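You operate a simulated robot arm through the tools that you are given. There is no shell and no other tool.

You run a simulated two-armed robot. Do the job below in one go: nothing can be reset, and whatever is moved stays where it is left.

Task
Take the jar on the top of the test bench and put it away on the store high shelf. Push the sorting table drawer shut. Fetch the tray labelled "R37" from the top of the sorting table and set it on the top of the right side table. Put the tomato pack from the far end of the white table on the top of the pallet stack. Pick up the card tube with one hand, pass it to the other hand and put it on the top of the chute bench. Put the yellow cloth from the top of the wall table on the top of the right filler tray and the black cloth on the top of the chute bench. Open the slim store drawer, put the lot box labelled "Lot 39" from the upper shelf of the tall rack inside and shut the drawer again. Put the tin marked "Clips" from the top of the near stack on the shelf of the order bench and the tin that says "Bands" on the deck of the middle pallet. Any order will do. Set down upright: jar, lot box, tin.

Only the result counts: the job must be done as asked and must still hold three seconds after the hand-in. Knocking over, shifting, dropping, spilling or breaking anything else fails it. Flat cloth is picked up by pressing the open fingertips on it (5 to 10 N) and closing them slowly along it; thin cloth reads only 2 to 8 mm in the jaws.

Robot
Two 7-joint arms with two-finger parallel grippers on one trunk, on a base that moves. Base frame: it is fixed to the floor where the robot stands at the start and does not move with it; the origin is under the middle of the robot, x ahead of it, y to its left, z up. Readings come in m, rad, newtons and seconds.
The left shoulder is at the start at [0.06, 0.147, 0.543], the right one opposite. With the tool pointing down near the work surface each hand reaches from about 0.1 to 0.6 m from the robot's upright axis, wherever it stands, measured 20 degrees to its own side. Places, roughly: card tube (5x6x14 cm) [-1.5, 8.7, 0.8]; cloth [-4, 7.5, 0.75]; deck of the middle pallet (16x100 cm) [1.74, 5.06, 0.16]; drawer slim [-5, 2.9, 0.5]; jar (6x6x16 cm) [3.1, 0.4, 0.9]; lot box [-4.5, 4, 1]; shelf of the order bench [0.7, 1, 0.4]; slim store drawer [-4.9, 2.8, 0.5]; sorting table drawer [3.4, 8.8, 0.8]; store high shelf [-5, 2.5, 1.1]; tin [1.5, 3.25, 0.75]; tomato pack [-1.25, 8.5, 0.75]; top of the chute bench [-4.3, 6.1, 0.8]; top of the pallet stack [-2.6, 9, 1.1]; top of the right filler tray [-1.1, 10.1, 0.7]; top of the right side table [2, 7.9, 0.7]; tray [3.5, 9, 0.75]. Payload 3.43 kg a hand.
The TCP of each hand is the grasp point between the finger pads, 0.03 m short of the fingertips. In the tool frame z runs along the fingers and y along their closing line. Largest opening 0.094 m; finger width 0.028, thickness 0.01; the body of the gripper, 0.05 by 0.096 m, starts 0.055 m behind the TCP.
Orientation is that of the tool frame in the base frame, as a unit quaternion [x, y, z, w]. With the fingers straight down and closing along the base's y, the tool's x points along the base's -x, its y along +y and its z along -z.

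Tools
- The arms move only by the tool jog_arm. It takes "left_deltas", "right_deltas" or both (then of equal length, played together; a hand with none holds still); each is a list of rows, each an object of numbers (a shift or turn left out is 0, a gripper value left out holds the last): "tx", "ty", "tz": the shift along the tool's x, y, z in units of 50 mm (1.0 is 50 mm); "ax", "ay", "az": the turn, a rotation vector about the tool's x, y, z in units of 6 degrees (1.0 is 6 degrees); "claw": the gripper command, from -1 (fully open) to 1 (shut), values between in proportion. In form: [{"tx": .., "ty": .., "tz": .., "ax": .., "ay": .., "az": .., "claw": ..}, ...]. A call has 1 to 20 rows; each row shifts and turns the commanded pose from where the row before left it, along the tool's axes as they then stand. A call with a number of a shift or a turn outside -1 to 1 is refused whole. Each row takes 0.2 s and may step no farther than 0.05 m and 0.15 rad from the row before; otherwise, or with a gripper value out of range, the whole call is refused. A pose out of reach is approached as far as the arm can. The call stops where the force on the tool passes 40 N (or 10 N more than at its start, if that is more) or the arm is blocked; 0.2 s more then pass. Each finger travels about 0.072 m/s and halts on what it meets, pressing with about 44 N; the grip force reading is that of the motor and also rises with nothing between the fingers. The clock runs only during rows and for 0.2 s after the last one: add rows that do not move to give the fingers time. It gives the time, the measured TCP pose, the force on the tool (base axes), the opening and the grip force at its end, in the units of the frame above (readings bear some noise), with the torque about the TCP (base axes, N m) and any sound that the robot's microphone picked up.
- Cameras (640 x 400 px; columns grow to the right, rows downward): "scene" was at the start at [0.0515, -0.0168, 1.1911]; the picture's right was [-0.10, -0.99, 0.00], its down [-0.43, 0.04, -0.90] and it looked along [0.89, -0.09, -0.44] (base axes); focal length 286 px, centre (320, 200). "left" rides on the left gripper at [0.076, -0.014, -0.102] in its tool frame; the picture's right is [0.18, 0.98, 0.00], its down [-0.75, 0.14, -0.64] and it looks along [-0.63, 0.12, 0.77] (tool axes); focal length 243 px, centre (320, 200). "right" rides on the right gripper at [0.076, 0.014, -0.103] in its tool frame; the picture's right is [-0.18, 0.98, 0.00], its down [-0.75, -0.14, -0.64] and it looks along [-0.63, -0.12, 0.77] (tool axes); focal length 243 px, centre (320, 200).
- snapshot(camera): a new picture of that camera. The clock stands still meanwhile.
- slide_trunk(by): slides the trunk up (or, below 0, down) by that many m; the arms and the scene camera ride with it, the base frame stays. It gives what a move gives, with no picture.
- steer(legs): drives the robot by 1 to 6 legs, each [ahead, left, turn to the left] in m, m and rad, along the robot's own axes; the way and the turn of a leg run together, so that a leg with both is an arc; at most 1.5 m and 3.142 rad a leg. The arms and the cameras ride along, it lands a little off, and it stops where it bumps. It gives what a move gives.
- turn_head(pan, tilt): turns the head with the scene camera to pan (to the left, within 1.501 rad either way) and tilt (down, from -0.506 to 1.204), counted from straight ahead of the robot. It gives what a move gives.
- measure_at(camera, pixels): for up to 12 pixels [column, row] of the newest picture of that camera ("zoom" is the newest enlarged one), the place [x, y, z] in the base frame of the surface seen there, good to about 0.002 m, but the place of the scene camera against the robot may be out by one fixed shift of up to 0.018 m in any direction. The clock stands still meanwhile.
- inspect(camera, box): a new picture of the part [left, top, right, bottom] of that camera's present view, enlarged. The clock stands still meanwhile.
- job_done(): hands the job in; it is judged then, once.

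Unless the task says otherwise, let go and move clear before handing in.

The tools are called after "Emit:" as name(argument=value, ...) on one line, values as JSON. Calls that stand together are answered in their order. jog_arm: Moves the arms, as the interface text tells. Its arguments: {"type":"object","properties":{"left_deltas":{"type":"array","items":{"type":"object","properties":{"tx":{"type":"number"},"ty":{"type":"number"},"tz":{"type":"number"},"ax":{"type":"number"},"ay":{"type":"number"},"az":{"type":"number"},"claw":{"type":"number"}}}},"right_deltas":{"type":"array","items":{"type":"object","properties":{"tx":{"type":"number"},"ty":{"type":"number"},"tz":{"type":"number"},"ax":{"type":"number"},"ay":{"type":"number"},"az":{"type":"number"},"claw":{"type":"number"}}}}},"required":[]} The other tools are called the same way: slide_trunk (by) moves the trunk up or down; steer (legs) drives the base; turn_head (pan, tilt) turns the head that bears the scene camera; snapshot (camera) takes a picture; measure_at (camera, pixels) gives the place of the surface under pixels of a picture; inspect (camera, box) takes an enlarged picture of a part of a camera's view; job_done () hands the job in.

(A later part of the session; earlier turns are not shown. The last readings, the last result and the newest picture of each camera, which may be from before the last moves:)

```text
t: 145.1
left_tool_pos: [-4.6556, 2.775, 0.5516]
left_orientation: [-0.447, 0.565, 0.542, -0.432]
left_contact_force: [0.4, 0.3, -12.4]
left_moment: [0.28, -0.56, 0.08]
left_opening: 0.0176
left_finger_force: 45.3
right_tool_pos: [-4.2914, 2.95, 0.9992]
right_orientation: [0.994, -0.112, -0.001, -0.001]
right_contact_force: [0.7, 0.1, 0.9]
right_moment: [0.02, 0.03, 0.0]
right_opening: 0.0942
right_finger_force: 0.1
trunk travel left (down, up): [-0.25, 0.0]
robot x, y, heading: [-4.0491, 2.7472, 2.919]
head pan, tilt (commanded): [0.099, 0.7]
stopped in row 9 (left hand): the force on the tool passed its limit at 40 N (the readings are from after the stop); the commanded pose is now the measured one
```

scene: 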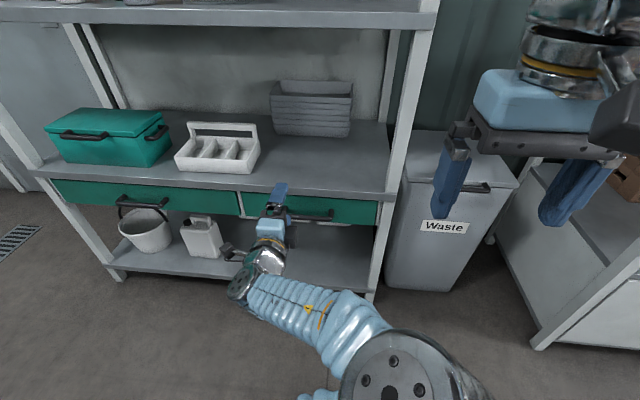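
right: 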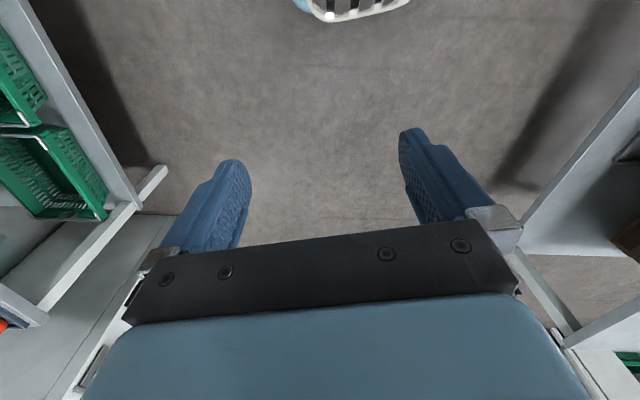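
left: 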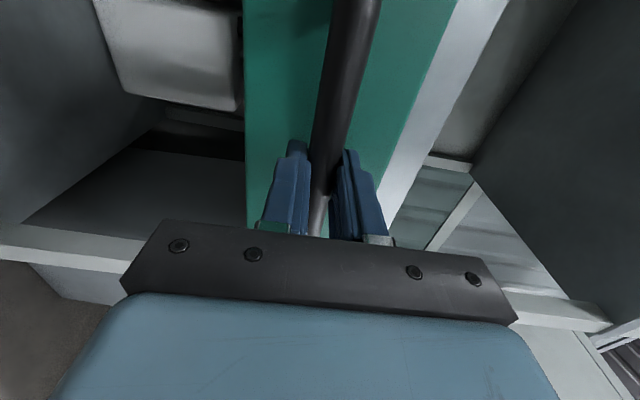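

Another 58 mm. The downward reaction of 12 N suggests the hand is a few mm too high; I lower it 3 mm and pull more slowly.

Emit:
jog_arm(left_deltas=[{"ty": -0.06}, {"tz": -0.06}, {"tz": -0.08}, {"tz": -0.1}, {"tz": -0.1}, {"tz": -0.1}, {"tz": -0.1}, {"tz": -0.1}, {"tz": -0.1}, {"tz": -0.1}, {"tz": -0.1}, {"tz": -0.1}, {"tz": -0.1}, {"tz": -0.1}, {"tz": -0.1}, {"tz": -0.1}, {"tz": -0.1}, {"tz": -0.1}, {"tz": -0.1}, {"tz": -0.1}])

```text
t: 149.3
left_tool_pos: [-4.5652, 2.7541, 0.5526]
left_orientation: [-0.447, 0.565, 0.542, -0.433]
left_contact_force: [-1.3, -3.2, -32.8]
left_moment: [0.18, -0.44, -0.14]
left_opening: 0.0176
left_finger_force: 44.8
right_tool_pos: [-4.2915, 2.949, 0.9997]
right_orientation: [0.994, -0.111, 0.0, -0.001]
right_contact_force: [-0.2, -0.1, 0.2]
right_moment: [0.02, 0.02, 0.0]
right_opening: 0.094
right_finger_force: 0.0
trunk travel left (down, up): [-0.25, 0.0]
robot x, y, heading: [-4.0485, 2.7514, 2.923]
head pan, tilt (commanded): [0.099, 0.7]
```

17.7 cm open. The tool is pitched 2° down, so pulling lifts it; I relax downward and pull another 8 cm with that compensated.

Emit:
jog_arm(left_deltas=[{"ty": -0.1}, {"tz": -0.08, "ty": -0.004}, {"tz": -0.1, "ty": -0.004}, {"tz": -0.1, "ty": -0.004}, {"tz": -0.1, "ty": -0.004}, {"tz": -0.1, "ty": -0.004}, {"tz": -0.1, "ty": -0.004}, {"tz": -0.1, "ty": -0.004}, {"tz": -0.1, "ty": -0.004}, {"tz": -0.1, "ty": -0.004}, {"tz": -0.1, "ty": -0.004}, {"tz": -0.1, "ty": -0.004}, {"tz": -0.1, "ty": -0.004}, {"tz": -0.1, "ty": -0.004}, {"tz": -0.1, "ty": -0.004}, {"tz": -0.1, "ty": -0.004}, {}])

Emit:
snapshot(camera="scene")

```text
t: 151.1
left_tool_pos: [-4.5313, 2.746, 0.5516]
left_orientation: [-0.444, 0.559, 0.548, -0.436]
left_contact_force: [-1.0, 0.0, 13.4]
left_moment: [0.23, 0.38, -0.1]
left_opening: 0.0179
left_finger_force: 45.0
right_tool_pos: [-4.2891, 2.9506, 0.9997]
right_orientation: [0.994, -0.112, -0.002, -0.001]
right_contact_force: [0.0, 0.0, -0.4]
right_moment: [0.01, -0.01, -0.02]
right_opening: 0.094
right_finger_force: 0.2
trunk travel left (down, up): [-0.25, 0.0]
robot x, y, heading: [-4.0528, 2.75, 2.92]
head pan, tilt (commanded): [0.099, 0.7]
stopped in row 9 (left hand): the force on the tool passed its limit at 44 N (the readings are from after the stop); the commanded pose is now the measured one
```

```text
taken
```

scene: 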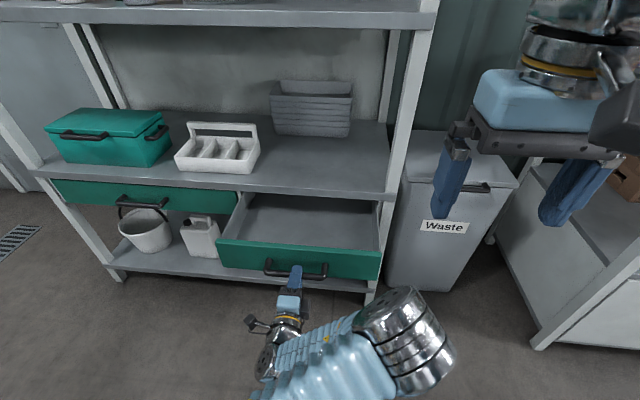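

The drawer is now open about 21 cm with an empty interior at (310,215). Release the handle, back off, and measure the interior.

Emit:
jog_arm(left_deltas=[{"claw": 0.5}, {"claw": 0.1}, {"claw": -0.2}, {"claw": -0.2}, {"tz": -0.4}, {"tz": -0.6}, {"tz": -0.6}, {}])

Emit:
measure_at(camera="scene", pixels=[[310, 225], [310, 205], [260, 225], [360, 230], [300, 248], [240, 240], [378, 252], [300, 240], [246, 215], [376, 215], [300, 195], [386, 190]])

```text
t: 152.9
left_tool_pos: [-4.4963, 2.7586, 0.5292]
left_orientation: [-0.445, 0.56, 0.546, -0.436]
left_contact_force: [0.7, -0.4, 0.4]
left_moment: [-0.04, -0.03, -0.02]
left_opening: 0.0564
left_finger_force: 0.1
left hand out of reach, approached as far as the arm can: row 5, 6, 7
right_tool_pos: [-4.2902, 2.9503, 1.001]
right_orientation: [0.994, -0.11, 0.0, -0.001]
right_contact_force: [1.1, -0.2, 0.5]
right_moment: [-0.01, 0.01, 0.0]
right_opening: 0.0936
right_finger_force: 0.1
trunk travel left (down, up): [-0.25, 0.0]
robot x, y, heading: [-4.0473, 2.751, 2.917]
head pan, tilt (commanded): [0.099, 0.7]
```

```text
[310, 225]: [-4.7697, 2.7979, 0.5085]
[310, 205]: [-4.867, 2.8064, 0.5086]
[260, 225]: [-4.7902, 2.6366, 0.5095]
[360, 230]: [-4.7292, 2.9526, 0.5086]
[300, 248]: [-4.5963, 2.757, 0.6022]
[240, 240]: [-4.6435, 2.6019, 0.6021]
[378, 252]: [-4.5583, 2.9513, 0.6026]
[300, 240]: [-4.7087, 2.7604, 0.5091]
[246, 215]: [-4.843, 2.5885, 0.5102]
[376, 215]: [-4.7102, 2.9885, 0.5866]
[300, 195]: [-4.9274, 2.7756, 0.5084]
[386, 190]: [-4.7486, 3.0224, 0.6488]
```

Drawer floor is at z≈0.509, front panel top 0.602, with 20×36 cm accessible. I back the base 6 cm clear of the bar, then raise the left arm and undo its roll.

Emit:
steer(legs=[[-0.07, 0, 0]])

Emit:
jog_arm(left_deltas=[{"ty": 0.9}, {"ty": 0.9}, {"ty": 0.9}, {"ty": 0.9}, {"ty": 0.9}, {"ty": 0.9}, {"ty": 0.9}, {"ty": 0.9}, {"ty": 0.9}, {}])

Emit:
jog_arm(left_deltas=[{"az": -1}, {"az": -1}, {"az": -1}, {"az": -1}, {"az": -1}, {"az": -1}, {"az": -1}, {"az": -1}, {"az": -1}, {"az": -1}, {"az": -1}, {"az": -1}, {"az": -1}, {"az": -1}, {"az": -1}, {}])

Emit:
snapshot(camera="scene")

```text
t: 153.9
left_tool_pos: [-4.4283, 2.7424, 0.5286]
left_orientation: [-0.445, 0.561, 0.546, -0.436]
left_contact_force: [-0.2, -0.9, -0.4]
left_moment: [-0.02, 0.03, -0.02]
left_opening: 0.0565
left_finger_force: 0.0
right_tool_pos: [-4.2236, 2.9346, 0.9989]
right_orientation: [0.994, -0.111, 0.0, -0.001]
right_contact_force: [-0.6, -0.8, 1.1]
right_moment: [0.01, -0.01, 0.02]
right_opening: 0.0939
right_finger_force: 0.0
trunk travel left (down, up): [-0.25, 0.0]
robot x, y, heading: [-3.9815, 2.733, 2.918]
head pan, tilt (commanded): [0.099, 0.7]
```

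```text
t: 155.7
left_tool_pos: [-4.5156, 2.7134, 0.8175]
left_orientation: [-0.509, 0.536, 0.489, -0.464]
left_contact_force: [-0.3, 0.9, -0.5]
left_moment: [-0.01, -0.02, -0.01]
left_opening: 0.056
left_finger_force: 0.0
left hand out of reach, approached as far as the arm can: row 1, 2, 3, 4
right_tool_pos: [-4.2246, 2.9337, 0.9994]
right_orientation: [0.994, -0.112, -0.002, -0.002]
right_contact_force: [0.9, 0.8, 1.0]
right_moment: [0.02, 0.0, 0.0]
right_opening: 0.0941
right_finger_force: 0.1
trunk travel left (down, up): [-0.25, 0.0]
robot x, y, heading: [-3.9835, 2.7341, 2.921]
head pan, tilt (commanded): [0.099, 0.7]
stopped in row 8 (left hand): the arm was blocked; the commanded pose is now the measured one
```

```text
t: 159.1
left_tool_pos: [-4.5167, 2.7148, 0.819]
left_orientation: [0.738, -0.02, -0.674, -0.019]
left_contact_force: [-0.2, 0.0, -0.2]
left_moment: [0.02, 0.0, 0.0]
left_opening: 0.0565
left_finger_force: 0.0
right_tool_pos: [-4.2236, 2.934, 0.9997]
right_orientation: [0.994, -0.111, -0.001, -0.001]
right_contact_force: [0.3, -0.2, -0.2]
right_moment: [0.03, -0.01, -0.03]
right_opening: 0.0941
right_finger_force: 0.0
trunk travel left (down, up): [-0.25, 0.0]
robot x, y, heading: [-3.9845, 2.734, 2.917]
head pan, tilt (commanded): [0.099, 0.7]
```

```text
taken
```

scene: 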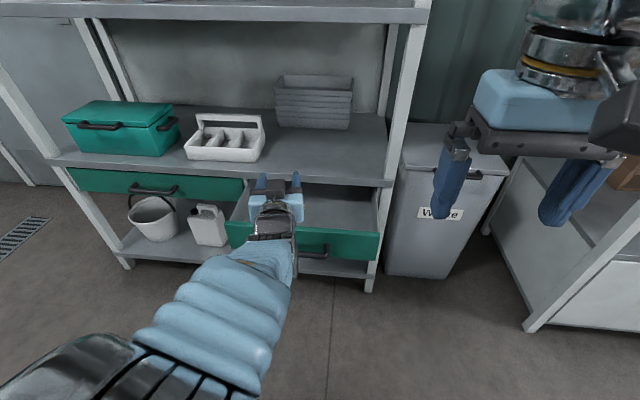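

Left arm is free again. I raise it to a travel pose and sidestep right to stand in front of the tall rack.

Emit:
jog_arm(left_deltas=[{"tx": -0.9, "tz": -0.3}, {"tx": -0.9, "tz": -0.3}, {"tx": -0.9, "tz": -0.3}, {"tx": -0.9, "tz": -0.3}, {"tx": -0.5, "tz": -0.3}, {"claw": -1}, {}])

Emit:
steer(legs=[[0, -1.2, 0]])

Emit:
turn_head(pan=0.0, tilt=0.25)

Emit:
snapshot(camera="scene")

```text
t: 160.9
left_tool_pos: [-4.4773, 2.6934, 1.0133]
left_orientation: [0.759, 0.001, -0.649, -0.054]
left_contact_force: [-0.1, -1.1, -0.1]
left_moment: [0.01, -0.05, 0.0]
left_opening: 0.0937
left_finger_force: 0.0
right_tool_pos: [-4.2235, 2.9351, 1.0004]
right_orientation: [0.994, -0.112, -0.001, -0.001]
right_contact_force: [0.8, 0.0, -0.5]
right_moment: [0.01, 0.0, 0.0]
right_opening: 0.0939
right_finger_force: 0.1
trunk travel left (down, up): [-0.25, 0.0]
robot x, y, heading: [-3.9834, 2.7367, 2.922]
head pan, tilt (commanded): [0.099, 0.7]
stopped in row 7 (left hand): the arm was blocked; the commanded pose is now the measured one
```

```text
t: 166.9
left_tool_pos: [-4.2181, 3.8559, 1.0132]
left_orientation: [0.759, 0.002, -0.649, -0.053]
left_contact_force: [0.2, 0.5, 0.3]
left_moment: [-0.01, 0.01, 0.01]
left_opening: 0.094
left_finger_force: 0.1
right_tool_pos: [-3.9645, 4.0989, 0.9994]
right_orientation: [0.994, -0.107, -0.002, -0.002]
right_contact_force: [0.2, -0.3, 0.2]
right_moment: [0.01, 0.05, -0.04]
right_opening: 0.0942
right_finger_force: 0.2
trunk travel left (down, up): [-0.25, 0.0]
robot x, y, heading: [-3.723, 3.9006, 2.925]
head pan, tilt (commanded): [0.099, 0.7]
```

```text
t: 167.8
left_tool_pos: [-4.2184, 3.8566, 1.0137]
left_orientation: [0.76, 0.003, -0.648, -0.052]
left_contact_force: [0.3, -0.9, 0.5]
left_moment: [-0.01, -0.01, 0.02]
left_opening: 0.0938
left_finger_force: 0.0
right_tool_pos: [-3.9645, 4.0994, 1.0005]
right_orientation: [0.994, -0.108, -0.002, 0.0]
right_contact_force: [0.0, 0.1, -0.1]
right_moment: [-0.01, 0.01, 0.0]
right_opening: 0.0938
right_finger_force: 0.1
trunk travel left (down, up): [-0.25, 0.0]
robot x, y, heading: [-3.726, 3.9054, 2.926]
head pan, tilt (commanded): [0.0, 0.25]
```

```text
taken
```

scene: 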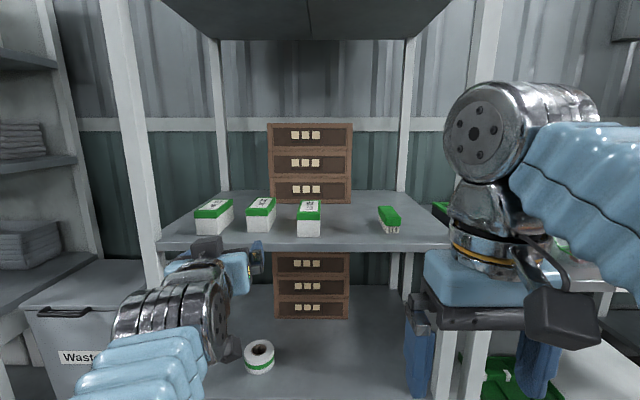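

Four green-lidded items stand on the upper shelf. I zoom in to read the labels.

Emit:
inspect(camera="scene", box=[170, 180, 430, 260])

Emit:
measure_at(camera="scene", pixels=[[213, 205], [210, 222], [262, 205], [258, 222], [309, 207], [308, 226], [388, 213], [389, 230], [300, 240], [240, 244], [400, 244], [300, 30]])

```text
2.46 times, centred on (300, 220) of scene
```

zoom: 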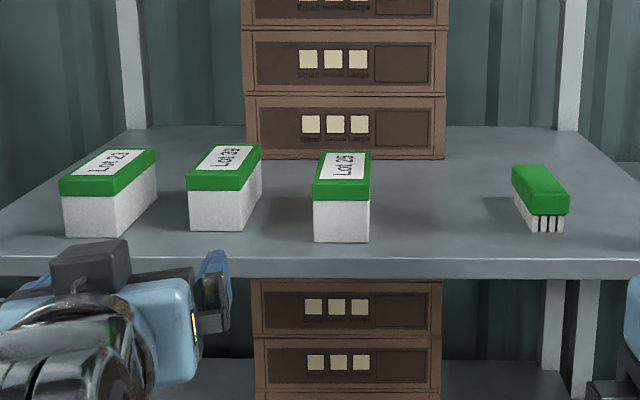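

```text
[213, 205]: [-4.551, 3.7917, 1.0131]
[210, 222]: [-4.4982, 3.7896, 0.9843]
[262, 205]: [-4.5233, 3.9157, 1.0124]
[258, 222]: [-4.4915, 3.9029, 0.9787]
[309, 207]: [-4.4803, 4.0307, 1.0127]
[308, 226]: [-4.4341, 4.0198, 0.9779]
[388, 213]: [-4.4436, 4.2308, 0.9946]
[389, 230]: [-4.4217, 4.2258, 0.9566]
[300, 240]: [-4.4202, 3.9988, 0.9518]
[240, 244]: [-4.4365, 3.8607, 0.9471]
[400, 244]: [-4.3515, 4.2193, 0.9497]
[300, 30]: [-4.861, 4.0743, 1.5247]
```

Labels look like Lot 23, Lot 39 or 33, Lot 25; I zoom further to be sure.

Emit:
inspect(camera="scene", box=[235, 190, 285, 222])

Emit:
inspect(camera="scene", box=[190, 190, 240, 222])

Emit:
inspect(camera="scene", box=[285, 190, 335, 222])

```text
12.50 times, centred on (260, 206) of scene
```

zoom: 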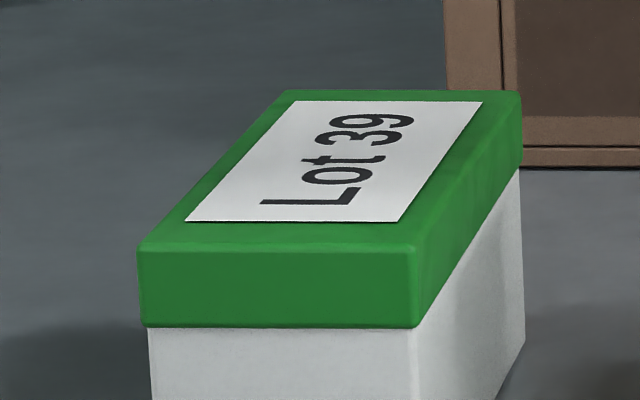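

```text
12.50 times, centred on (215, 206) of scene
```

zoom: 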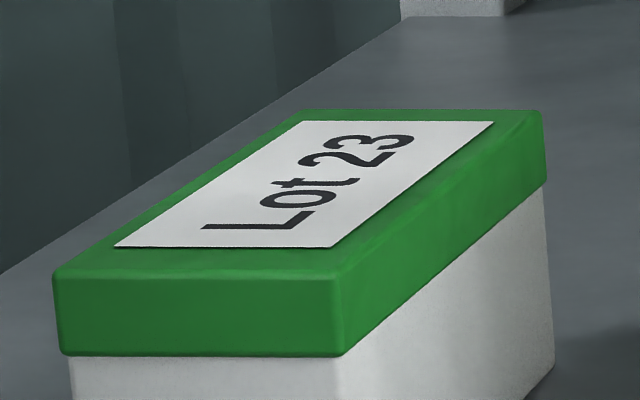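

```text
12.50 times, centred on (310, 206) of scene
```

zoom: 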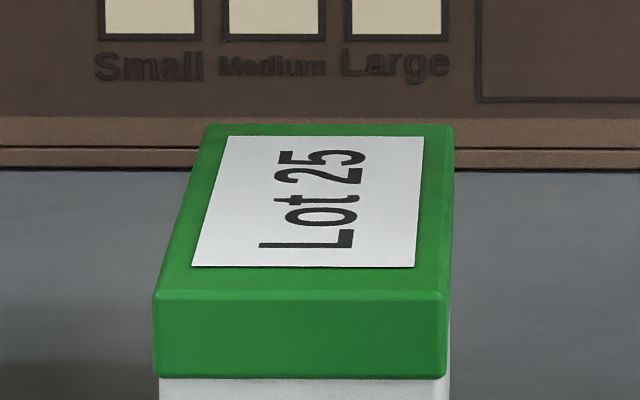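

The second box is "Lot 39". I measure its corners in a fresh zoom.

Emit:
inspect(camera="scene", box=[230, 190, 290, 238])

Emit:
measure_at(camera="zoom", pixels=[[170, 205], [390, 205], [300, 85], [480, 85], [330, 150], [280, 230], [280, 300], [440, 240], [470, 180], [280, 340]])

```text
8.33 times, centred on (260, 214) of scene
```

zoom: 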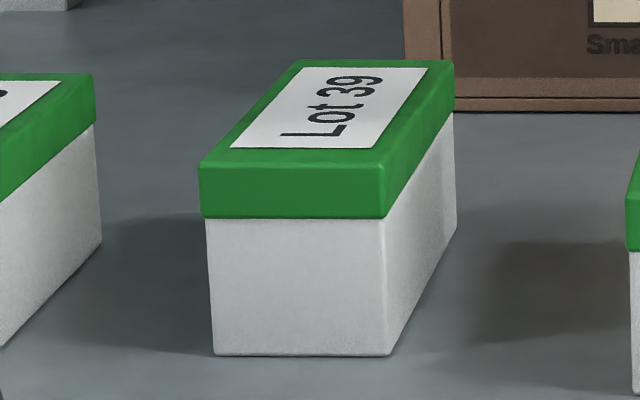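

```text
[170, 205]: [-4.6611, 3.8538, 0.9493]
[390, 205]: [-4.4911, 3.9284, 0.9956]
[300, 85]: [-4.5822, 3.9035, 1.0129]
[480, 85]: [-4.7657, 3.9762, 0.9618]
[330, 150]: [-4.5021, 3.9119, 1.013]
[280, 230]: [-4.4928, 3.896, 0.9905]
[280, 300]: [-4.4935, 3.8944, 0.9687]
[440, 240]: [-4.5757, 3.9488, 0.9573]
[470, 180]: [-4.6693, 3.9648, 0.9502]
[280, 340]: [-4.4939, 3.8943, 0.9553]
```

Emit:
measure_at(camera="zoom", pixels=[[206, 157], [378, 157], [302, 64], [446, 66], [210, 190], [380, 190], [216, 350], [384, 350], [450, 200], [60, 85], [10, 120]])

```text
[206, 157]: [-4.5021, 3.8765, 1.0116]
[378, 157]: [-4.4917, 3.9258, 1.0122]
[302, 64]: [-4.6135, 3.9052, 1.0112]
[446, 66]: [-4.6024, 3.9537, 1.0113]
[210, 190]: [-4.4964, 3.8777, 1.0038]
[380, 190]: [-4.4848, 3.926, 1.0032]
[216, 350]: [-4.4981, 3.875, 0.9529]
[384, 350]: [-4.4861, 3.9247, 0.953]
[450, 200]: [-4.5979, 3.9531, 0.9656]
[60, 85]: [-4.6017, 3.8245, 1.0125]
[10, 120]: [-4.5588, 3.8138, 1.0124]
```

Lot 39's true centre is about (-4.542, 3.923), 5.0×11.5×6.3 cm, on the shelf at z 0.95, 11 cm behind the shelf edge. I need to know how close the base may get, so I look at my base's front and the rack's lower part.

Emit:
turn_head(pan=0.0, tilt=0.95)

Emit:
snapshot(camera="scene")

Emit:
measure_at(camera="scene", pixels=[[320, 340], [320, 360], [250, 380], [400, 370], [320, 390], [320, 330], [220, 200], [300, 200], [400, 200], [480, 250], [200, 120], [300, 100]])

```text
t: 168.9
left_tool_pos: [-4.2179, 3.8565, 1.013]
left_orientation: [0.759, 0.003, -0.649, -0.052]
left_contact_force: [0.3, -0.5, -0.6]
left_moment: [-0.02, 0.02, 0.01]
left_opening: 0.094
left_finger_force: 0.1
right_tool_pos: [-3.964, 4.099, 0.9996]
right_orientation: [0.994, -0.109, -0.002, -0.002]
right_contact_force: [-0.5, -0.5, 0.1]
right_moment: [0.0, -0.01, -0.01]
right_opening: 0.0941
right_finger_force: 0.0
trunk travel left (down, up): [-0.25, 0.0]
robot x, y, heading: [-3.7246, 3.9011, 2.927]
head pan, tilt (commanded): [0.0, 0.949]
```

```text
taken
```

scene: 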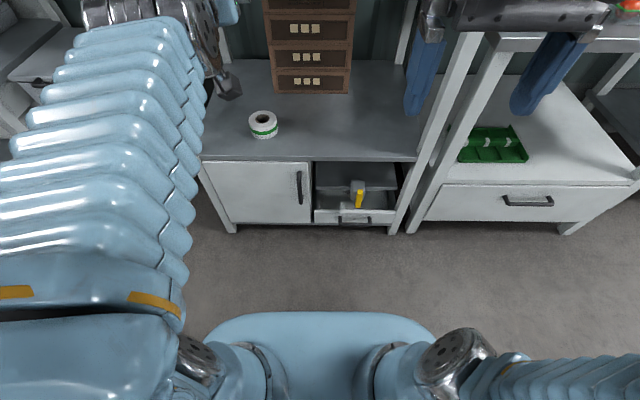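

```text
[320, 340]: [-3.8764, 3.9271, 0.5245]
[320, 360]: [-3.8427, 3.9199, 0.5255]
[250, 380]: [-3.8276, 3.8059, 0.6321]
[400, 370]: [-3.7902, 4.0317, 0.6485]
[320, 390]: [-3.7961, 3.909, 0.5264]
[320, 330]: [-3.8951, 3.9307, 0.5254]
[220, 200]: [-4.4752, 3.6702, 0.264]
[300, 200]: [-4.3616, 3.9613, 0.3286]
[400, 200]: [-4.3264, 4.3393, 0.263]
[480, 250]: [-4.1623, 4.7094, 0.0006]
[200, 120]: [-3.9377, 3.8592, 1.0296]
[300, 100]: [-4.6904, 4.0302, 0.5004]
```

My base front reaches only ~0.22 m ahead, so I can stand about 0.33 m from the rack edge. I'll use the left hand pitched 70° down (so the box can also be lowered into the drawer without the wrist camera hitting the panel), and tuck the right hand back a bit.

Emit:
jog_arm(left_deltas=[{"tx": 0.1, "ty": 0.11, "tz": -0.7}, {"tx": 0.1, "ty": 0.11, "tz": -0.7}, {"tx": 0.1, "ty": 0.11, "tz": -0.6}, {"ax": 0.0687, "ay": 0.931, "az": 0.154}, {"ax": 0.0687, "ay": 0.931, "az": 0.154}, {"ax": 0.0687, "ay": 0.931, "az": 0.154}, {"ax": 0.0687, "ay": 0.931, "az": 0.154}, {"ax": 0.0687, "ay": 0.931, "az": 0.154}, {"ax": 0.0687, "ay": 0.931, "az": 0.154}, {"ax": 0.0687, "ay": 0.931, "az": 0.154}, {"ax": 0.0687, "ay": 0.931, "az": 0.154}, {"ax": 0.0687, "ay": 0.931, "az": 0.154}, {"ax": 0.0687, "ay": 0.931, "az": 0.154}, {"ax": 0.0687, "ay": 0.931, "az": 0.154}, {}], right_deltas=[{"tx": 0.5}, {"tx": 0.5}, {}, {}, {}, {}, {}, {}, {}, {}, {}, {}, {}, {}, {}])

Emit:
turn_head(pan=0.0, tilt=0.4)

Emit:
snapshot(camera="scene")

```text
t: 172.1
left_tool_pos: [-4.1179, 3.8324, 1.0128]
left_orientation: [0.979, -0.113, -0.171, -0.02]
left_contact_force: [0.7, 0.1, 0.2]
left_moment: [0.0, 0.02, -0.01]
left_opening: 0.0941
left_finger_force: 0.0
right_tool_pos: [-3.9249, 4.0814, 0.991]
right_orientation: [0.994, -0.107, 0.0, -0.001]
right_contact_force: [0.1, 0.9, -0.1]
right_moment: [0.01, 0.0, -0.01]
right_opening: 0.0938
right_finger_force: 0.1
right hand out of reach, approached as far as the arm can: row 1, 2
trunk travel left (down, up): [-0.25, 0.0]
robot x, y, heading: [-3.7214, 3.9063, 2.919]
head pan, tilt (commanded): [0.0, 0.949]
```

```text
t: 173.1
left_tool_pos: [-4.1171, 3.834, 1.012]
left_orientation: [0.978, -0.113, -0.172, -0.021]
left_contact_force: [-0.1, -0.6, 0.0]
left_moment: [0.0, -0.01, -0.01]
left_opening: 0.0941
left_finger_force: 0.1
right_tool_pos: [-3.9261, 4.0809, 0.9908]
right_orientation: [0.994, -0.108, -0.002, -0.001]
right_contact_force: [0.6, 0.3, 0.2]
right_moment: [-0.02, 0.0, -0.02]
right_opening: 0.0941
right_finger_force: 0.1
trunk travel left (down, up): [-0.25, 0.0]
robot x, y, heading: [-3.7211, 3.9012, 2.93]
head pan, tilt (commanded): [0.0, 0.4]
```

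```text
taken
```

scene: 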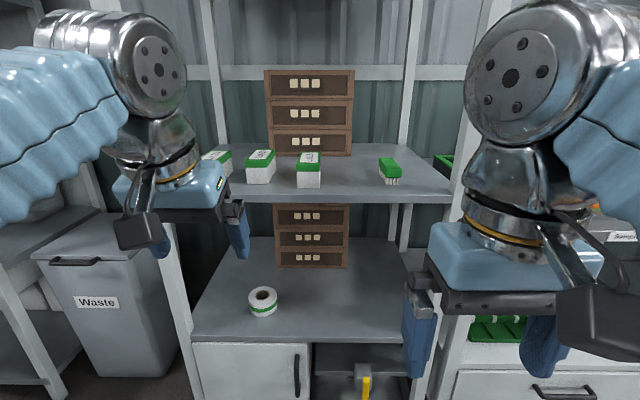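

The left tool is at 70° pitch. I drive 0.25 m closer, keeping 10 cm before the boxes, then measure Lot 39 with the wrist camera.

Emit:
steer(legs=[[0.25, 0, 0]])

Emit:
snapshot(camera="left")

Emit:
snapshot(camera="scene")

```text
t: 174.9
left_tool_pos: [-4.3588, 3.8857, 1.0127]
left_orientation: [0.979, -0.112, -0.171, -0.02]
left_contact_force: [0.5, -0.1, -0.1]
left_moment: [-0.01, 0.01, -0.02]
left_opening: 0.0939
left_finger_force: 0.1
right_tool_pos: [-4.1661, 4.1336, 0.99]
right_orientation: [0.994, -0.107, -0.002, -0.001]
right_contact_force: [0.4, -0.2, -0.4]
right_moment: [-0.01, 0.03, -0.01]
right_opening: 0.0938
right_finger_force: 0.1
trunk travel left (down, up): [-0.25, 0.0]
robot x, y, heading: [-3.9631, 3.9504, 2.924]
head pan, tilt (commanded): [0.0, 0.4]
```

```text
taken
```

left: 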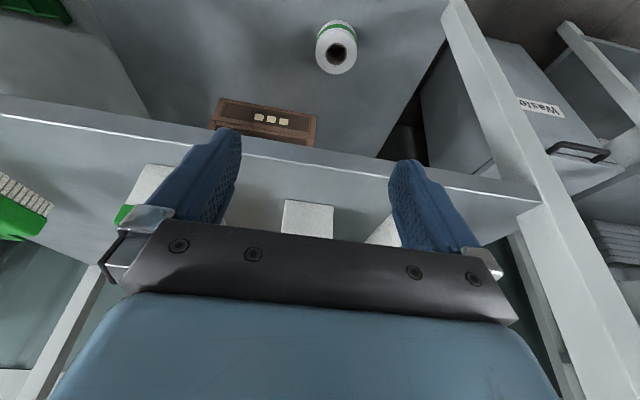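

```text
taken
```

scene: 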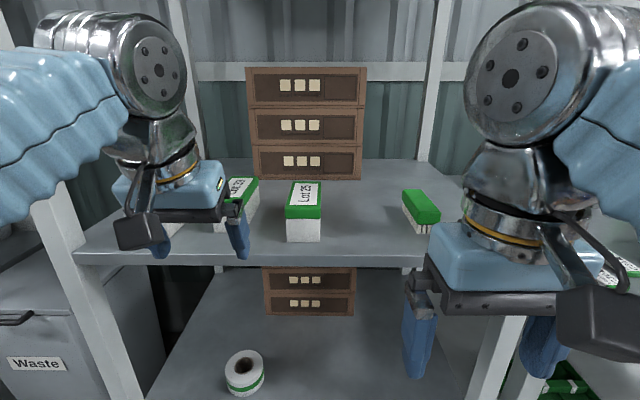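

The white front face of Lot 39 is at (308,217) between the fingers in the wrist view. I measure it and the shelf edge there.

Emit:
measure_at(camera="left", pixels=[[288, 204], [330, 208], [308, 220], [286, 228], [330, 230], [300, 180], [160, 180], [385, 228], [310, 200], [100, 125]])

```text
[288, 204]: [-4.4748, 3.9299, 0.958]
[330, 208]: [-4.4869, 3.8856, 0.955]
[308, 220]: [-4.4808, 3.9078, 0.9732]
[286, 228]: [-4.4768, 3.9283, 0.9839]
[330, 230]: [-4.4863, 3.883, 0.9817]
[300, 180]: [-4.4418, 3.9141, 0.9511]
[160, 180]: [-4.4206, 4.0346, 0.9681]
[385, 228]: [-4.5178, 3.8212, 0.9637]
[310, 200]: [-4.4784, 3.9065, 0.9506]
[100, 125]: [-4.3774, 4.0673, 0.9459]
```

The wrist camera gives the front-face centre (-4.481, 3.907), confirming the scene shift (+0.011, +0.007). I align 7 mm left and drive 0.11 m so the fingers straddle the box.

Emit:
jog_arm(left_deltas=[{"ty": 0.14, "claw": -1}, {}])

Emit:
steer(legs=[[0.11, 0, 0]])

Emit:
snapshot(camera="left")

```text
t: 175.5
left_tool_pos: [-4.3602, 3.8791, 1.0126]
left_orientation: [0.979, -0.111, -0.172, -0.019]
left_contact_force: [-0.5, 0.5, -0.2]
left_moment: [-0.01, -0.01, -0.01]
left_opening: 0.094
left_finger_force: 0.1
right_tool_pos: [-4.1661, 4.1345, 0.992]
right_orientation: [0.994, -0.108, -0.001, -0.001]
right_contact_force: [-0.2, -0.1, 0.3]
right_moment: [-0.02, 0.02, 0.0]
right_opening: 0.0939
right_finger_force: 0.0
trunk travel left (down, up): [-0.25, 0.0]
robot x, y, heading: [-3.9628, 3.9536, 2.926]
head pan, tilt (commanded): [0.0, 0.4]
```

```text
t: 176.7
left_tool_pos: [-4.4678, 3.9023, 1.0135]
left_orientation: [0.978, -0.112, -0.172, -0.02]
left_contact_force: [-0.7, -0.4, 0.0]
left_moment: [0.01, 0.03, 0.0]
left_opening: 0.0939
left_finger_force: 0.1
right_tool_pos: [-4.2759, 4.1574, 0.9896]
right_orientation: [0.994, -0.108, -0.002, -0.001]
right_contact_force: [-0.3, -0.2, 0.8]
right_moment: [0.01, 0.03, -0.02]
right_opening: 0.094
right_finger_force: 0.0
trunk travel left (down, up): [-0.25, 0.0]
robot x, y, heading: [-4.0762, 3.9808, 2.928]
head pan, tilt (commanded): [0.0, 0.4]
```

```text
taken
```

left: 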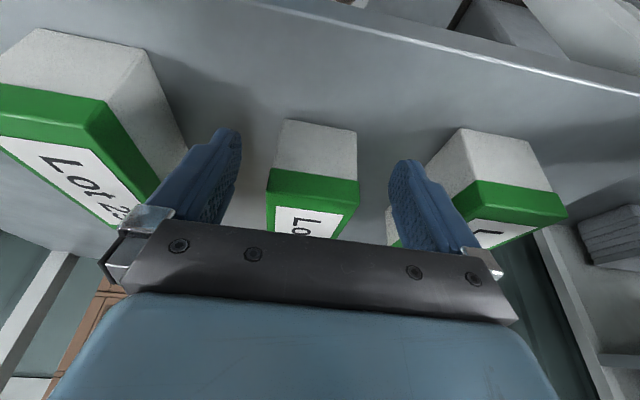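

Lot 39 is centred between the fingers. Move 6 cm forward, 1.3 cm down, and close.

Emit:
jog_arm(left_deltas=[{"tz": 0.33, "tx": -0.53}, {"tz": 0.33, "tx": -0.53}, {}, {"claw": -0.2}, {"claw": 0.2}, {"claw": 1}, {"claw": 1}, {}])

Emit:
snapshot(camera="left")

```text
t: 178.5
left_tool_pos: [-4.5276, 3.9198, 0.999]
left_orientation: [0.979, -0.112, -0.171, -0.021]
left_contact_force: [-1.4, -0.5, 2.2]
left_moment: [-0.12, 0.09, -0.04]
left_opening: 0.0601
left_finger_force: 43.9
right_tool_pos: [-4.2765, 4.1583, 0.992]
right_orientation: [0.994, -0.107, -0.001, -0.001]
right_contact_force: [0.1, 0.4, 0.0]
right_moment: [0.01, 0.01, -0.01]
right_opening: 0.0943
right_finger_force: 0.0
trunk travel left (down, up): [-0.25, 0.0]
robot x, y, heading: [-4.0723, 3.9782, 2.928]
head pan, tilt (commanded): [0.0, 0.4]
```

```text
taken
```

left: 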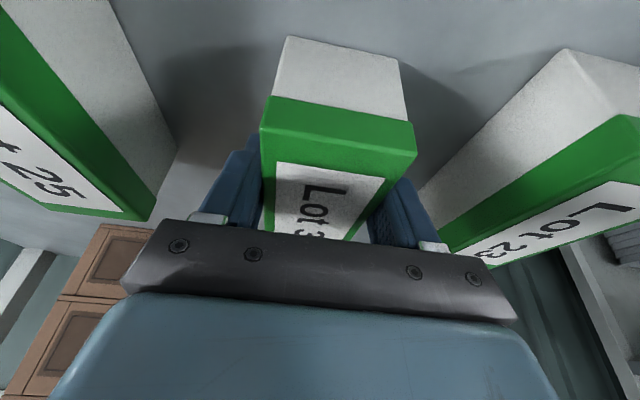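

Grip at 60 mm on the lid rim. Lift 4 cm and check the whole box comes along.

Emit:
jog_arm(left_deltas=[{"tz": -0.2, "tx": -0.07}, {"tz": -0.3, "tx": -0.11}, {"tz": -0.3, "tx": -0.11}, {}])

Emit:
snapshot(camera="left")

Emit:
snapshot(camera="scene")

```text
t: 179.5
left_tool_pos: [-4.528, 3.9177, 1.0426]
left_orientation: [0.979, -0.112, -0.172, -0.019]
left_contact_force: [-0.3, -0.5, -1.9]
left_moment: [-0.01, -0.04, 0.0]
left_opening: 0.0602
left_finger_force: 44.3
right_tool_pos: [-4.2757, 4.1587, 0.9919]
right_orientation: [0.994, -0.107, -0.001, -0.002]
right_contact_force: [-0.1, -0.8, -0.2]
right_moment: [-0.04, 0.0, -0.03]
right_opening: 0.0941
right_finger_force: 0.1
trunk travel left (down, up): [-0.25, 0.0]
robot x, y, heading: [-4.0743, 3.9794, 2.926]
head pan, tilt (commanded): [0.0, 0.4]
```

```text
taken
```

left: 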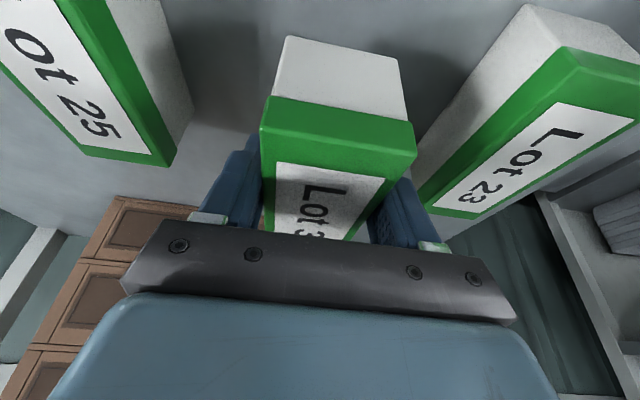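

```text
taken
```

scene: 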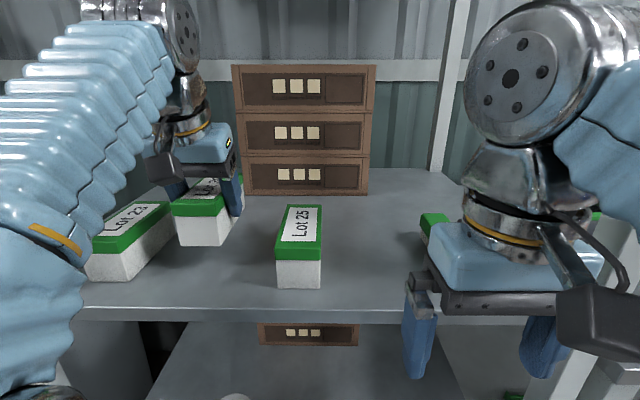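

The box is held whole (about 2 N). Back straight out of the rack, then sidestep left to the open drawer.

Emit:
steer(legs=[[-0.36, 0, 0], [0, 1.15, 0]])

Emit:
turn_head(pan=0.1, tilt=0.75)

Emit:
snapshot(camera="scene")

```text
t: 187.2
left_tool_pos: [-4.3991, 2.7182, 1.0419]
left_orientation: [0.98, -0.099, -0.172, -0.018]
left_contact_force: [0.0, -0.6, -3.0]
left_moment: [-0.01, -0.04, 0.01]
left_opening: 0.0601
left_finger_force: 44.1
right_tool_pos: [-4.1526, 2.9654, 0.9906]
right_orientation: [0.995, -0.095, -0.001, -0.002]
right_contact_force: [-0.8, -0.1, -0.6]
right_moment: [0.01, 0.03, 0.0]
right_opening: 0.0937
right_finger_force: 0.2
trunk travel left (down, up): [-0.25, 0.0]
robot x, y, heading: [-3.947, 2.7895, 2.953]
head pan, tilt (commanded): [0.0, 0.4]
```

```text
t: 188.0
left_tool_pos: [-4.3995, 2.7182, 1.0419]
left_orientation: [0.98, -0.099, -0.172, -0.018]
left_contact_force: [0.0, 0.3, -1.2]
left_moment: [-0.02, -0.06, 0.0]
left_opening: 0.06
left_finger_force: 43.8
right_tool_pos: [-4.1527, 2.9639, 0.9915]
right_orientation: [0.995, -0.095, -0.001, -0.001]
right_contact_force: [-1.2, -0.4, 0.7]
right_moment: [-0.02, 0.03, -0.01]
right_opening: 0.094
right_finger_force: 0.1
trunk travel left (down, up): [-0.25, 0.0]
robot x, y, heading: [-3.9461, 2.7878, 2.948]
head pan, tilt (commanded): [0.099, 0.75]
```

```text
taken
```

scene: 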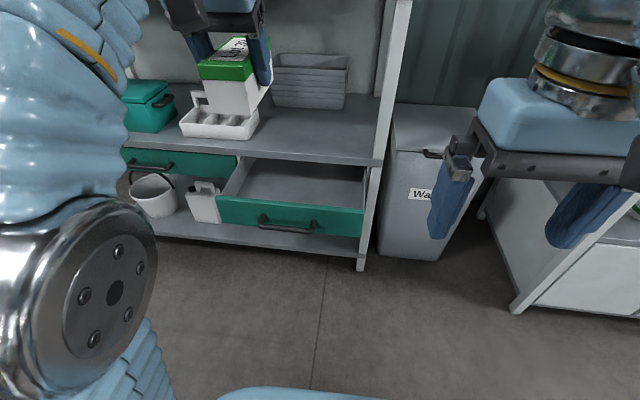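

The box hangs above, drawer open at (295,190). I re-measure the drawer's inner boundaries from here.

Emit:
inspect(camera="scene", box=[200, 140, 400, 265])

Emit:
measure_at(camera="zoom", pixels=[[300, 190], [300, 170], [100, 130], [520, 180], [300, 65], [300, 100], [290, 260], [120, 100], [510, 120], [150, 160], [480, 190], [300, 150]])

```text
3.20 times, centred on (300, 202) of scene
```

zoom: 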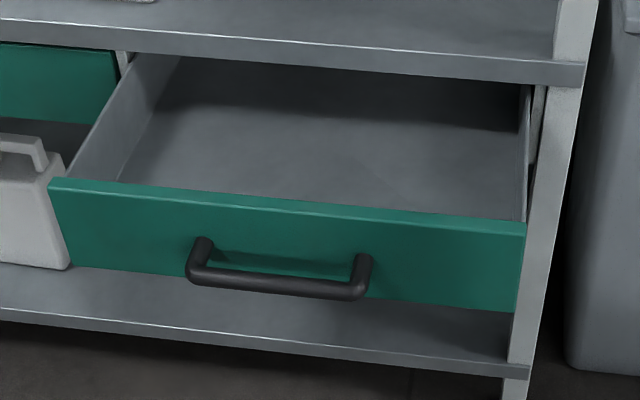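

```text
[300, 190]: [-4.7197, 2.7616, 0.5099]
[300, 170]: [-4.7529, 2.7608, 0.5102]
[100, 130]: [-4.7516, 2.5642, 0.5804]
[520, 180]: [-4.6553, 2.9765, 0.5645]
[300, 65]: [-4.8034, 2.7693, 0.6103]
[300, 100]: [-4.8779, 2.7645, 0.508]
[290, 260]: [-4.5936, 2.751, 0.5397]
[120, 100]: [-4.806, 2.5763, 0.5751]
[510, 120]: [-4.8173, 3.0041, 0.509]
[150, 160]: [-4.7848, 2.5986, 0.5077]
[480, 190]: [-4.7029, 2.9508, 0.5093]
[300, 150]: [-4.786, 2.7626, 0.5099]
```

Lowering at 70° pitch would leave only ~5 mm between wrist camera and panel, so I'll set the box on the free counter right behind the drawer and re-grasp it with a vertical tool. I check the counter's free area first.

Emit:
measure_at(camera="scene", pixels=[[300, 140], [300, 120], [340, 150], [340, 120], [250, 140], [320, 105], [280, 110], [372, 140], [300, 154], [262, 118]])

Emit:
steer(legs=[[0, 0, -0.036], [0.27, -0.02, 0]])

Emit:
snapshot(camera="scene")

```text
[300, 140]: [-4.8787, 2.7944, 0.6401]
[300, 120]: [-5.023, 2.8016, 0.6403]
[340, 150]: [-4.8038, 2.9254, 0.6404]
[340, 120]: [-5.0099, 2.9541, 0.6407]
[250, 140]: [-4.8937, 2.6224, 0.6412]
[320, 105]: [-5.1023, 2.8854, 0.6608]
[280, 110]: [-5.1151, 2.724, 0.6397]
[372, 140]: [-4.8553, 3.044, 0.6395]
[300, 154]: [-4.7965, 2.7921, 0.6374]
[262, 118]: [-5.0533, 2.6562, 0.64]
```

```text
t: 190.3
left_tool_pos: [-4.6625, 2.8147, 1.0416]
left_orientation: [0.978, -0.116, -0.171, -0.02]
left_contact_force: [0.6, -0.3, -1.3]
left_moment: [0.02, -0.03, 0.03]
left_opening: 0.0602
left_finger_force: 44.1
right_tool_pos: [-4.4066, 3.0518, 0.9912]
right_orientation: [0.994, -0.113, -0.002, -0.001]
right_contact_force: [0.7, -0.7, -0.4]
right_moment: [-0.02, 0.02, -0.02]
right_opening: 0.0938
right_finger_force: 0.0
trunk travel left (down, up): [-0.25, 0.0]
robot x, y, heading: [-4.204, 2.8679, 2.917]
head pan, tilt (commanded): [0.099, 0.75]
```

```text
taken
```

scene: 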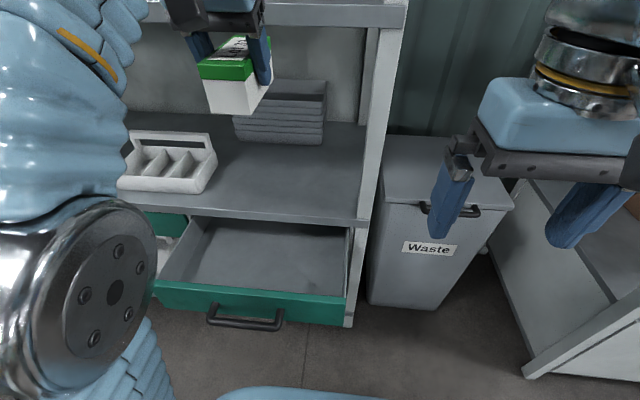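

Counter top is z 0.640 with a free strip behind the drawer. Lower the box in front of the counter edge, then move forward over the counter.

Emit:
jog_arm(left_deltas=[{"tz": 0.6, "tx": 0.22}, {"tz": 0.86, "tx": 0.313}, {"tz": 0.86, "tx": 0.313}, {"tz": 0.86, "tx": 0.313}, {"tz": 0.86, "tx": 0.313}, {"tz": 0.86, "tx": 0.313}, {"tz": 0.6, "tx": 0.22}, {}])

Emit:
snapshot(camera="scene")

```text
t: 192.1
left_tool_pos: [-4.6623, 2.8134, 0.7507]
left_orientation: [0.978, -0.117, -0.172, -0.021]
left_contact_force: [0.2, 0.8, -0.8]
left_moment: [0.0, -0.04, 0.0]
left_opening: 0.06
left_finger_force: 43.8
right_tool_pos: [-4.4063, 3.0518, 0.9907]
right_orientation: [0.993, -0.114, -0.001, 0.0]
right_contact_force: [-0.1, -0.6, 0.3]
right_moment: [-0.01, -0.02, 0.01]
right_opening: 0.0938
right_finger_force: 0.1
trunk travel left (down, up): [-0.25, 0.0]
robot x, y, heading: [-4.2023, 2.8644, 2.915]
head pan, tilt (commanded): [0.099, 0.75]
```

```text
taken
```

scene: 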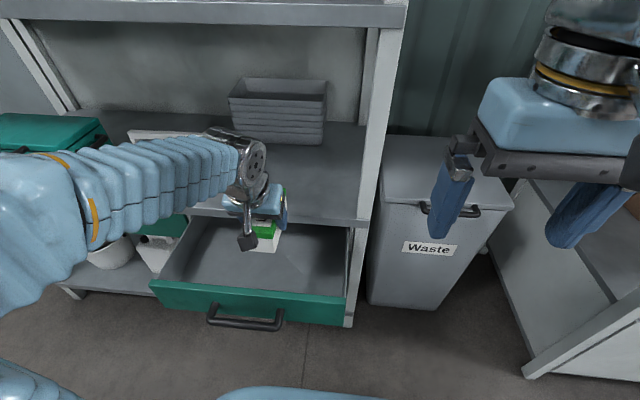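

Box hangs over the drawer at bottom z≈0.70, above counter height. Move forward 0.19 m over the counter, then lower close to it.

Emit:
jog_arm(left_deltas=[{"tz": 0.25, "tx": -0.7}, {"tz": 0.325, "tx": -0.893}, {"tz": 0.325, "tx": -0.893}, {"tz": 0.325, "tx": -0.893}, {"tz": 0.1, "tx": -0.25}, {}, {"tz": 0.5, "tx": 0.18}, {"tz": 0.35, "tx": 0.13}, {}])

Emit:
snapshot(camera="scene")

```text
t: 194.1
left_tool_pos: [-4.8485, 2.86, 0.7048]
left_orientation: [0.978, -0.117, -0.171, -0.021]
left_contact_force: [0.1, 0.0, -3.3]
left_moment: [0.0, -0.07, -0.04]
left_opening: 0.0598
left_finger_force: 44.1
right_tool_pos: [-4.4067, 3.0527, 0.9915]
right_orientation: [0.994, -0.113, -0.001, -0.001]
right_contact_force: [-0.3, 1.0, -0.2]
right_moment: [-0.03, 0.02, -0.01]
right_opening: 0.094
right_finger_force: 0.0
trunk travel left (down, up): [-0.25, 0.0]
robot x, y, heading: [-4.2047, 2.8683, 2.913]
head pan, tilt (commanded): [0.099, 0.75]
```

```text
taken
```

scene: 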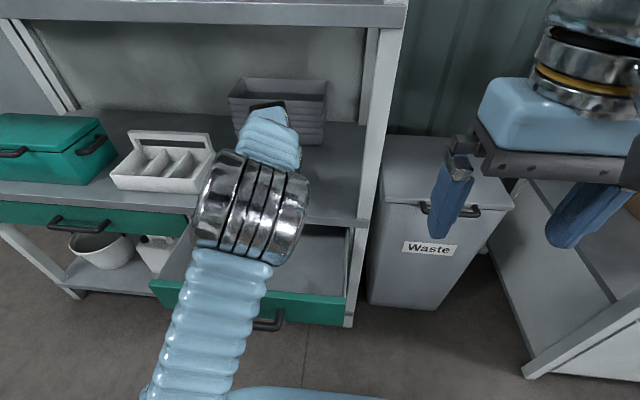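

Over the counter now; lower in small steps until contact.

Emit:
jog_arm(left_deltas=[{"tz": 0.1, "tx": 0.036}, {"tz": 0.1, "tx": 0.036}, {"tz": 0.04, "tx": 0.014}, {"tz": 0.03, "tx": 0.011}, {}])

Emit:
jog_arm(left_deltas=[{"tz": 0.03, "tx": 0.011}, {}, {}])

```text
t: 195.3
left_tool_pos: [-4.8493, 2.8593, 0.6896]
left_orientation: [0.978, -0.117, -0.172, -0.021]
left_contact_force: [-0.2, 0.1, -2.2]
left_moment: [-0.01, -0.04, 0.0]
left_opening: 0.06
left_finger_force: 44.0
right_tool_pos: [-4.4078, 3.0515, 0.9909]
right_orientation: [0.994, -0.112, 0.0, -0.001]
right_contact_force: [-0.5, -0.3, 0.1]
right_moment: [-0.01, 0.05, 0.01]
right_opening: 0.0942
right_finger_force: 0.1
trunk travel left (down, up): [-0.25, 0.0]
robot x, y, heading: [-4.205, 2.8716, 2.916]
head pan, tilt (commanded): [0.099, 0.75]
```

```text
t: 196.1
left_tool_pos: [-4.8501, 2.8605, 0.6898]
left_orientation: [0.978, -0.117, -0.173, -0.021]
left_contact_force: [-1.3, -1.6, 8.6]
left_moment: [0.0, -0.04, 0.04]
left_opening: 0.06
left_finger_force: 44.4
right_tool_pos: [-4.4064, 3.0507, 0.9918]
right_orientation: [0.994, -0.113, -0.001, -0.001]
right_contact_force: [0.2, -0.3, 0.5]
right_moment: [0.0, -0.01, 0.0]
right_opening: 0.0939
right_finger_force: 0.0
trunk travel left (down, up): [-0.25, 0.0]
robot x, y, heading: [-4.21, 2.8719, 2.913]
head pan, tilt (commanded): [0.099, 0.75]
```

Box rests on the counter. Open, rise, turn the tool vertical, and come back over the box.

Emit:
jog_arm(left_deltas=[{"claw": -0.4}, {"claw": -0.7}, {"claw": -1}, {}, {"tz": -0.5, "tx": -0.18}, {"tz": -0.8, "tx": -0.29}, {"tz": -0.8, "tx": -0.29}, {"ay": 1}, {"ay": 1}, {"ay": 1}, {"ay": 0.33}, {}])

Emit:
snapshot(camera="left")

Emit:
snapshot(camera="scene")

```text
t: 198.7
left_tool_pos: [-4.843, 2.8669, 0.8046]
left_orientation: [0.987, -0.119, -0.106, -0.011]
left_contact_force: [0.3, -0.3, 1.1]
left_moment: [0.01, -0.03, -0.02]
left_opening: 0.094
left_finger_force: 0.0
left hand out of reach, approached as far as the arm can: row 9, 10, 11
right_tool_pos: [-4.4062, 3.052, 0.9909]
right_orientation: [0.994, -0.114, -0.001, -0.001]
right_contact_force: [0.5, 0.3, 0.1]
right_moment: [-0.02, 0.01, -0.01]
right_opening: 0.094
right_finger_force: 0.2
trunk travel left (down, up): [-0.25, 0.0]
robot x, y, heading: [-4.2074, 2.8725, 2.92]
head pan, tilt (commanded): [0.099, 0.75]
```

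```text
taken
```

left: 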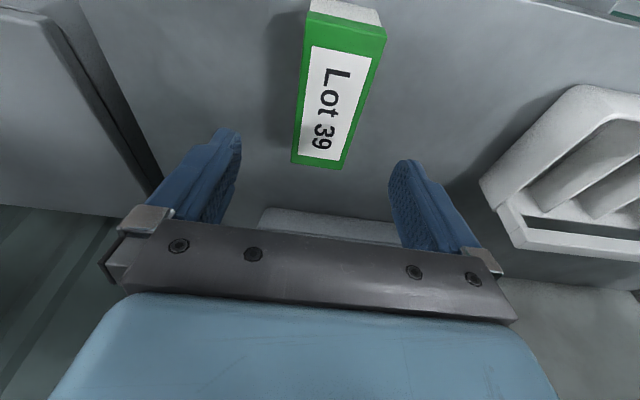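

```text
taken
```

scene: 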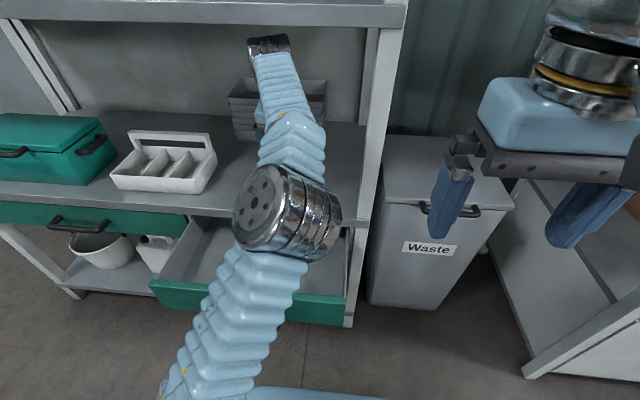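

The vertical pose was just out of reach at that height; the box stands fine on the counter (wrist view (335,95)). I lower 4 cm and see the attained pose.

Emit:
jog_arm(left_deltas=[{"tz": 0.4}, {"tz": 0.5}, {}])

Emit:
snapshot(camera="left")

Emit:
measure_at(camera="left", pixels=[[320, 60], [320, 100], [340, 60], [320, 140]])

```text
t: 199.5
left_tool_pos: [-4.8507, 2.8771, 0.7671]
left_orientation: [0.987, -0.119, -0.104, -0.012]
left_contact_force: [0.5, 0.2, -0.2]
left_moment: [0.02, 0.0, 0.0]
left_opening: 0.094
left_finger_force: 0.1
left hand out of reach, approached as far as the arm can: row 2
right_tool_pos: [-4.4068, 3.0522, 0.9909]
right_orientation: [0.994, -0.114, -0.001, -0.001]
right_contact_force: [0.5, -0.4, 0.0]
right_moment: [0.01, -0.03, 0.02]
right_opening: 0.0938
right_finger_force: 0.2
trunk travel left (down, up): [-0.25, 0.0]
robot x, y, heading: [-4.2076, 2.8688, 2.915]
head pan, tilt (commanded): [0.099, 0.75]
```

```text
taken
```

left: 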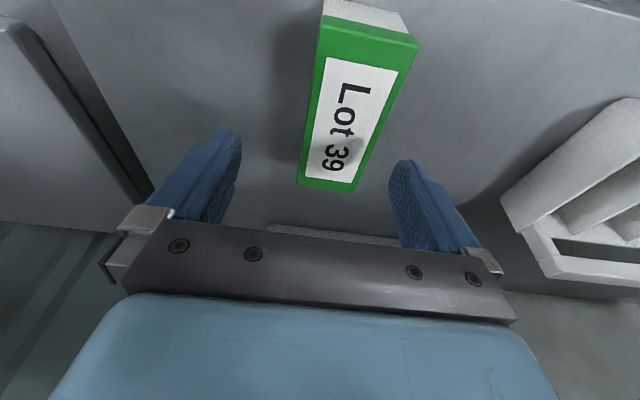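

```text
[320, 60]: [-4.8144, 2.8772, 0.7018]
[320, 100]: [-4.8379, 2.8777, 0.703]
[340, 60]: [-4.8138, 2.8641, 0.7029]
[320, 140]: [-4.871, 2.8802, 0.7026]
```

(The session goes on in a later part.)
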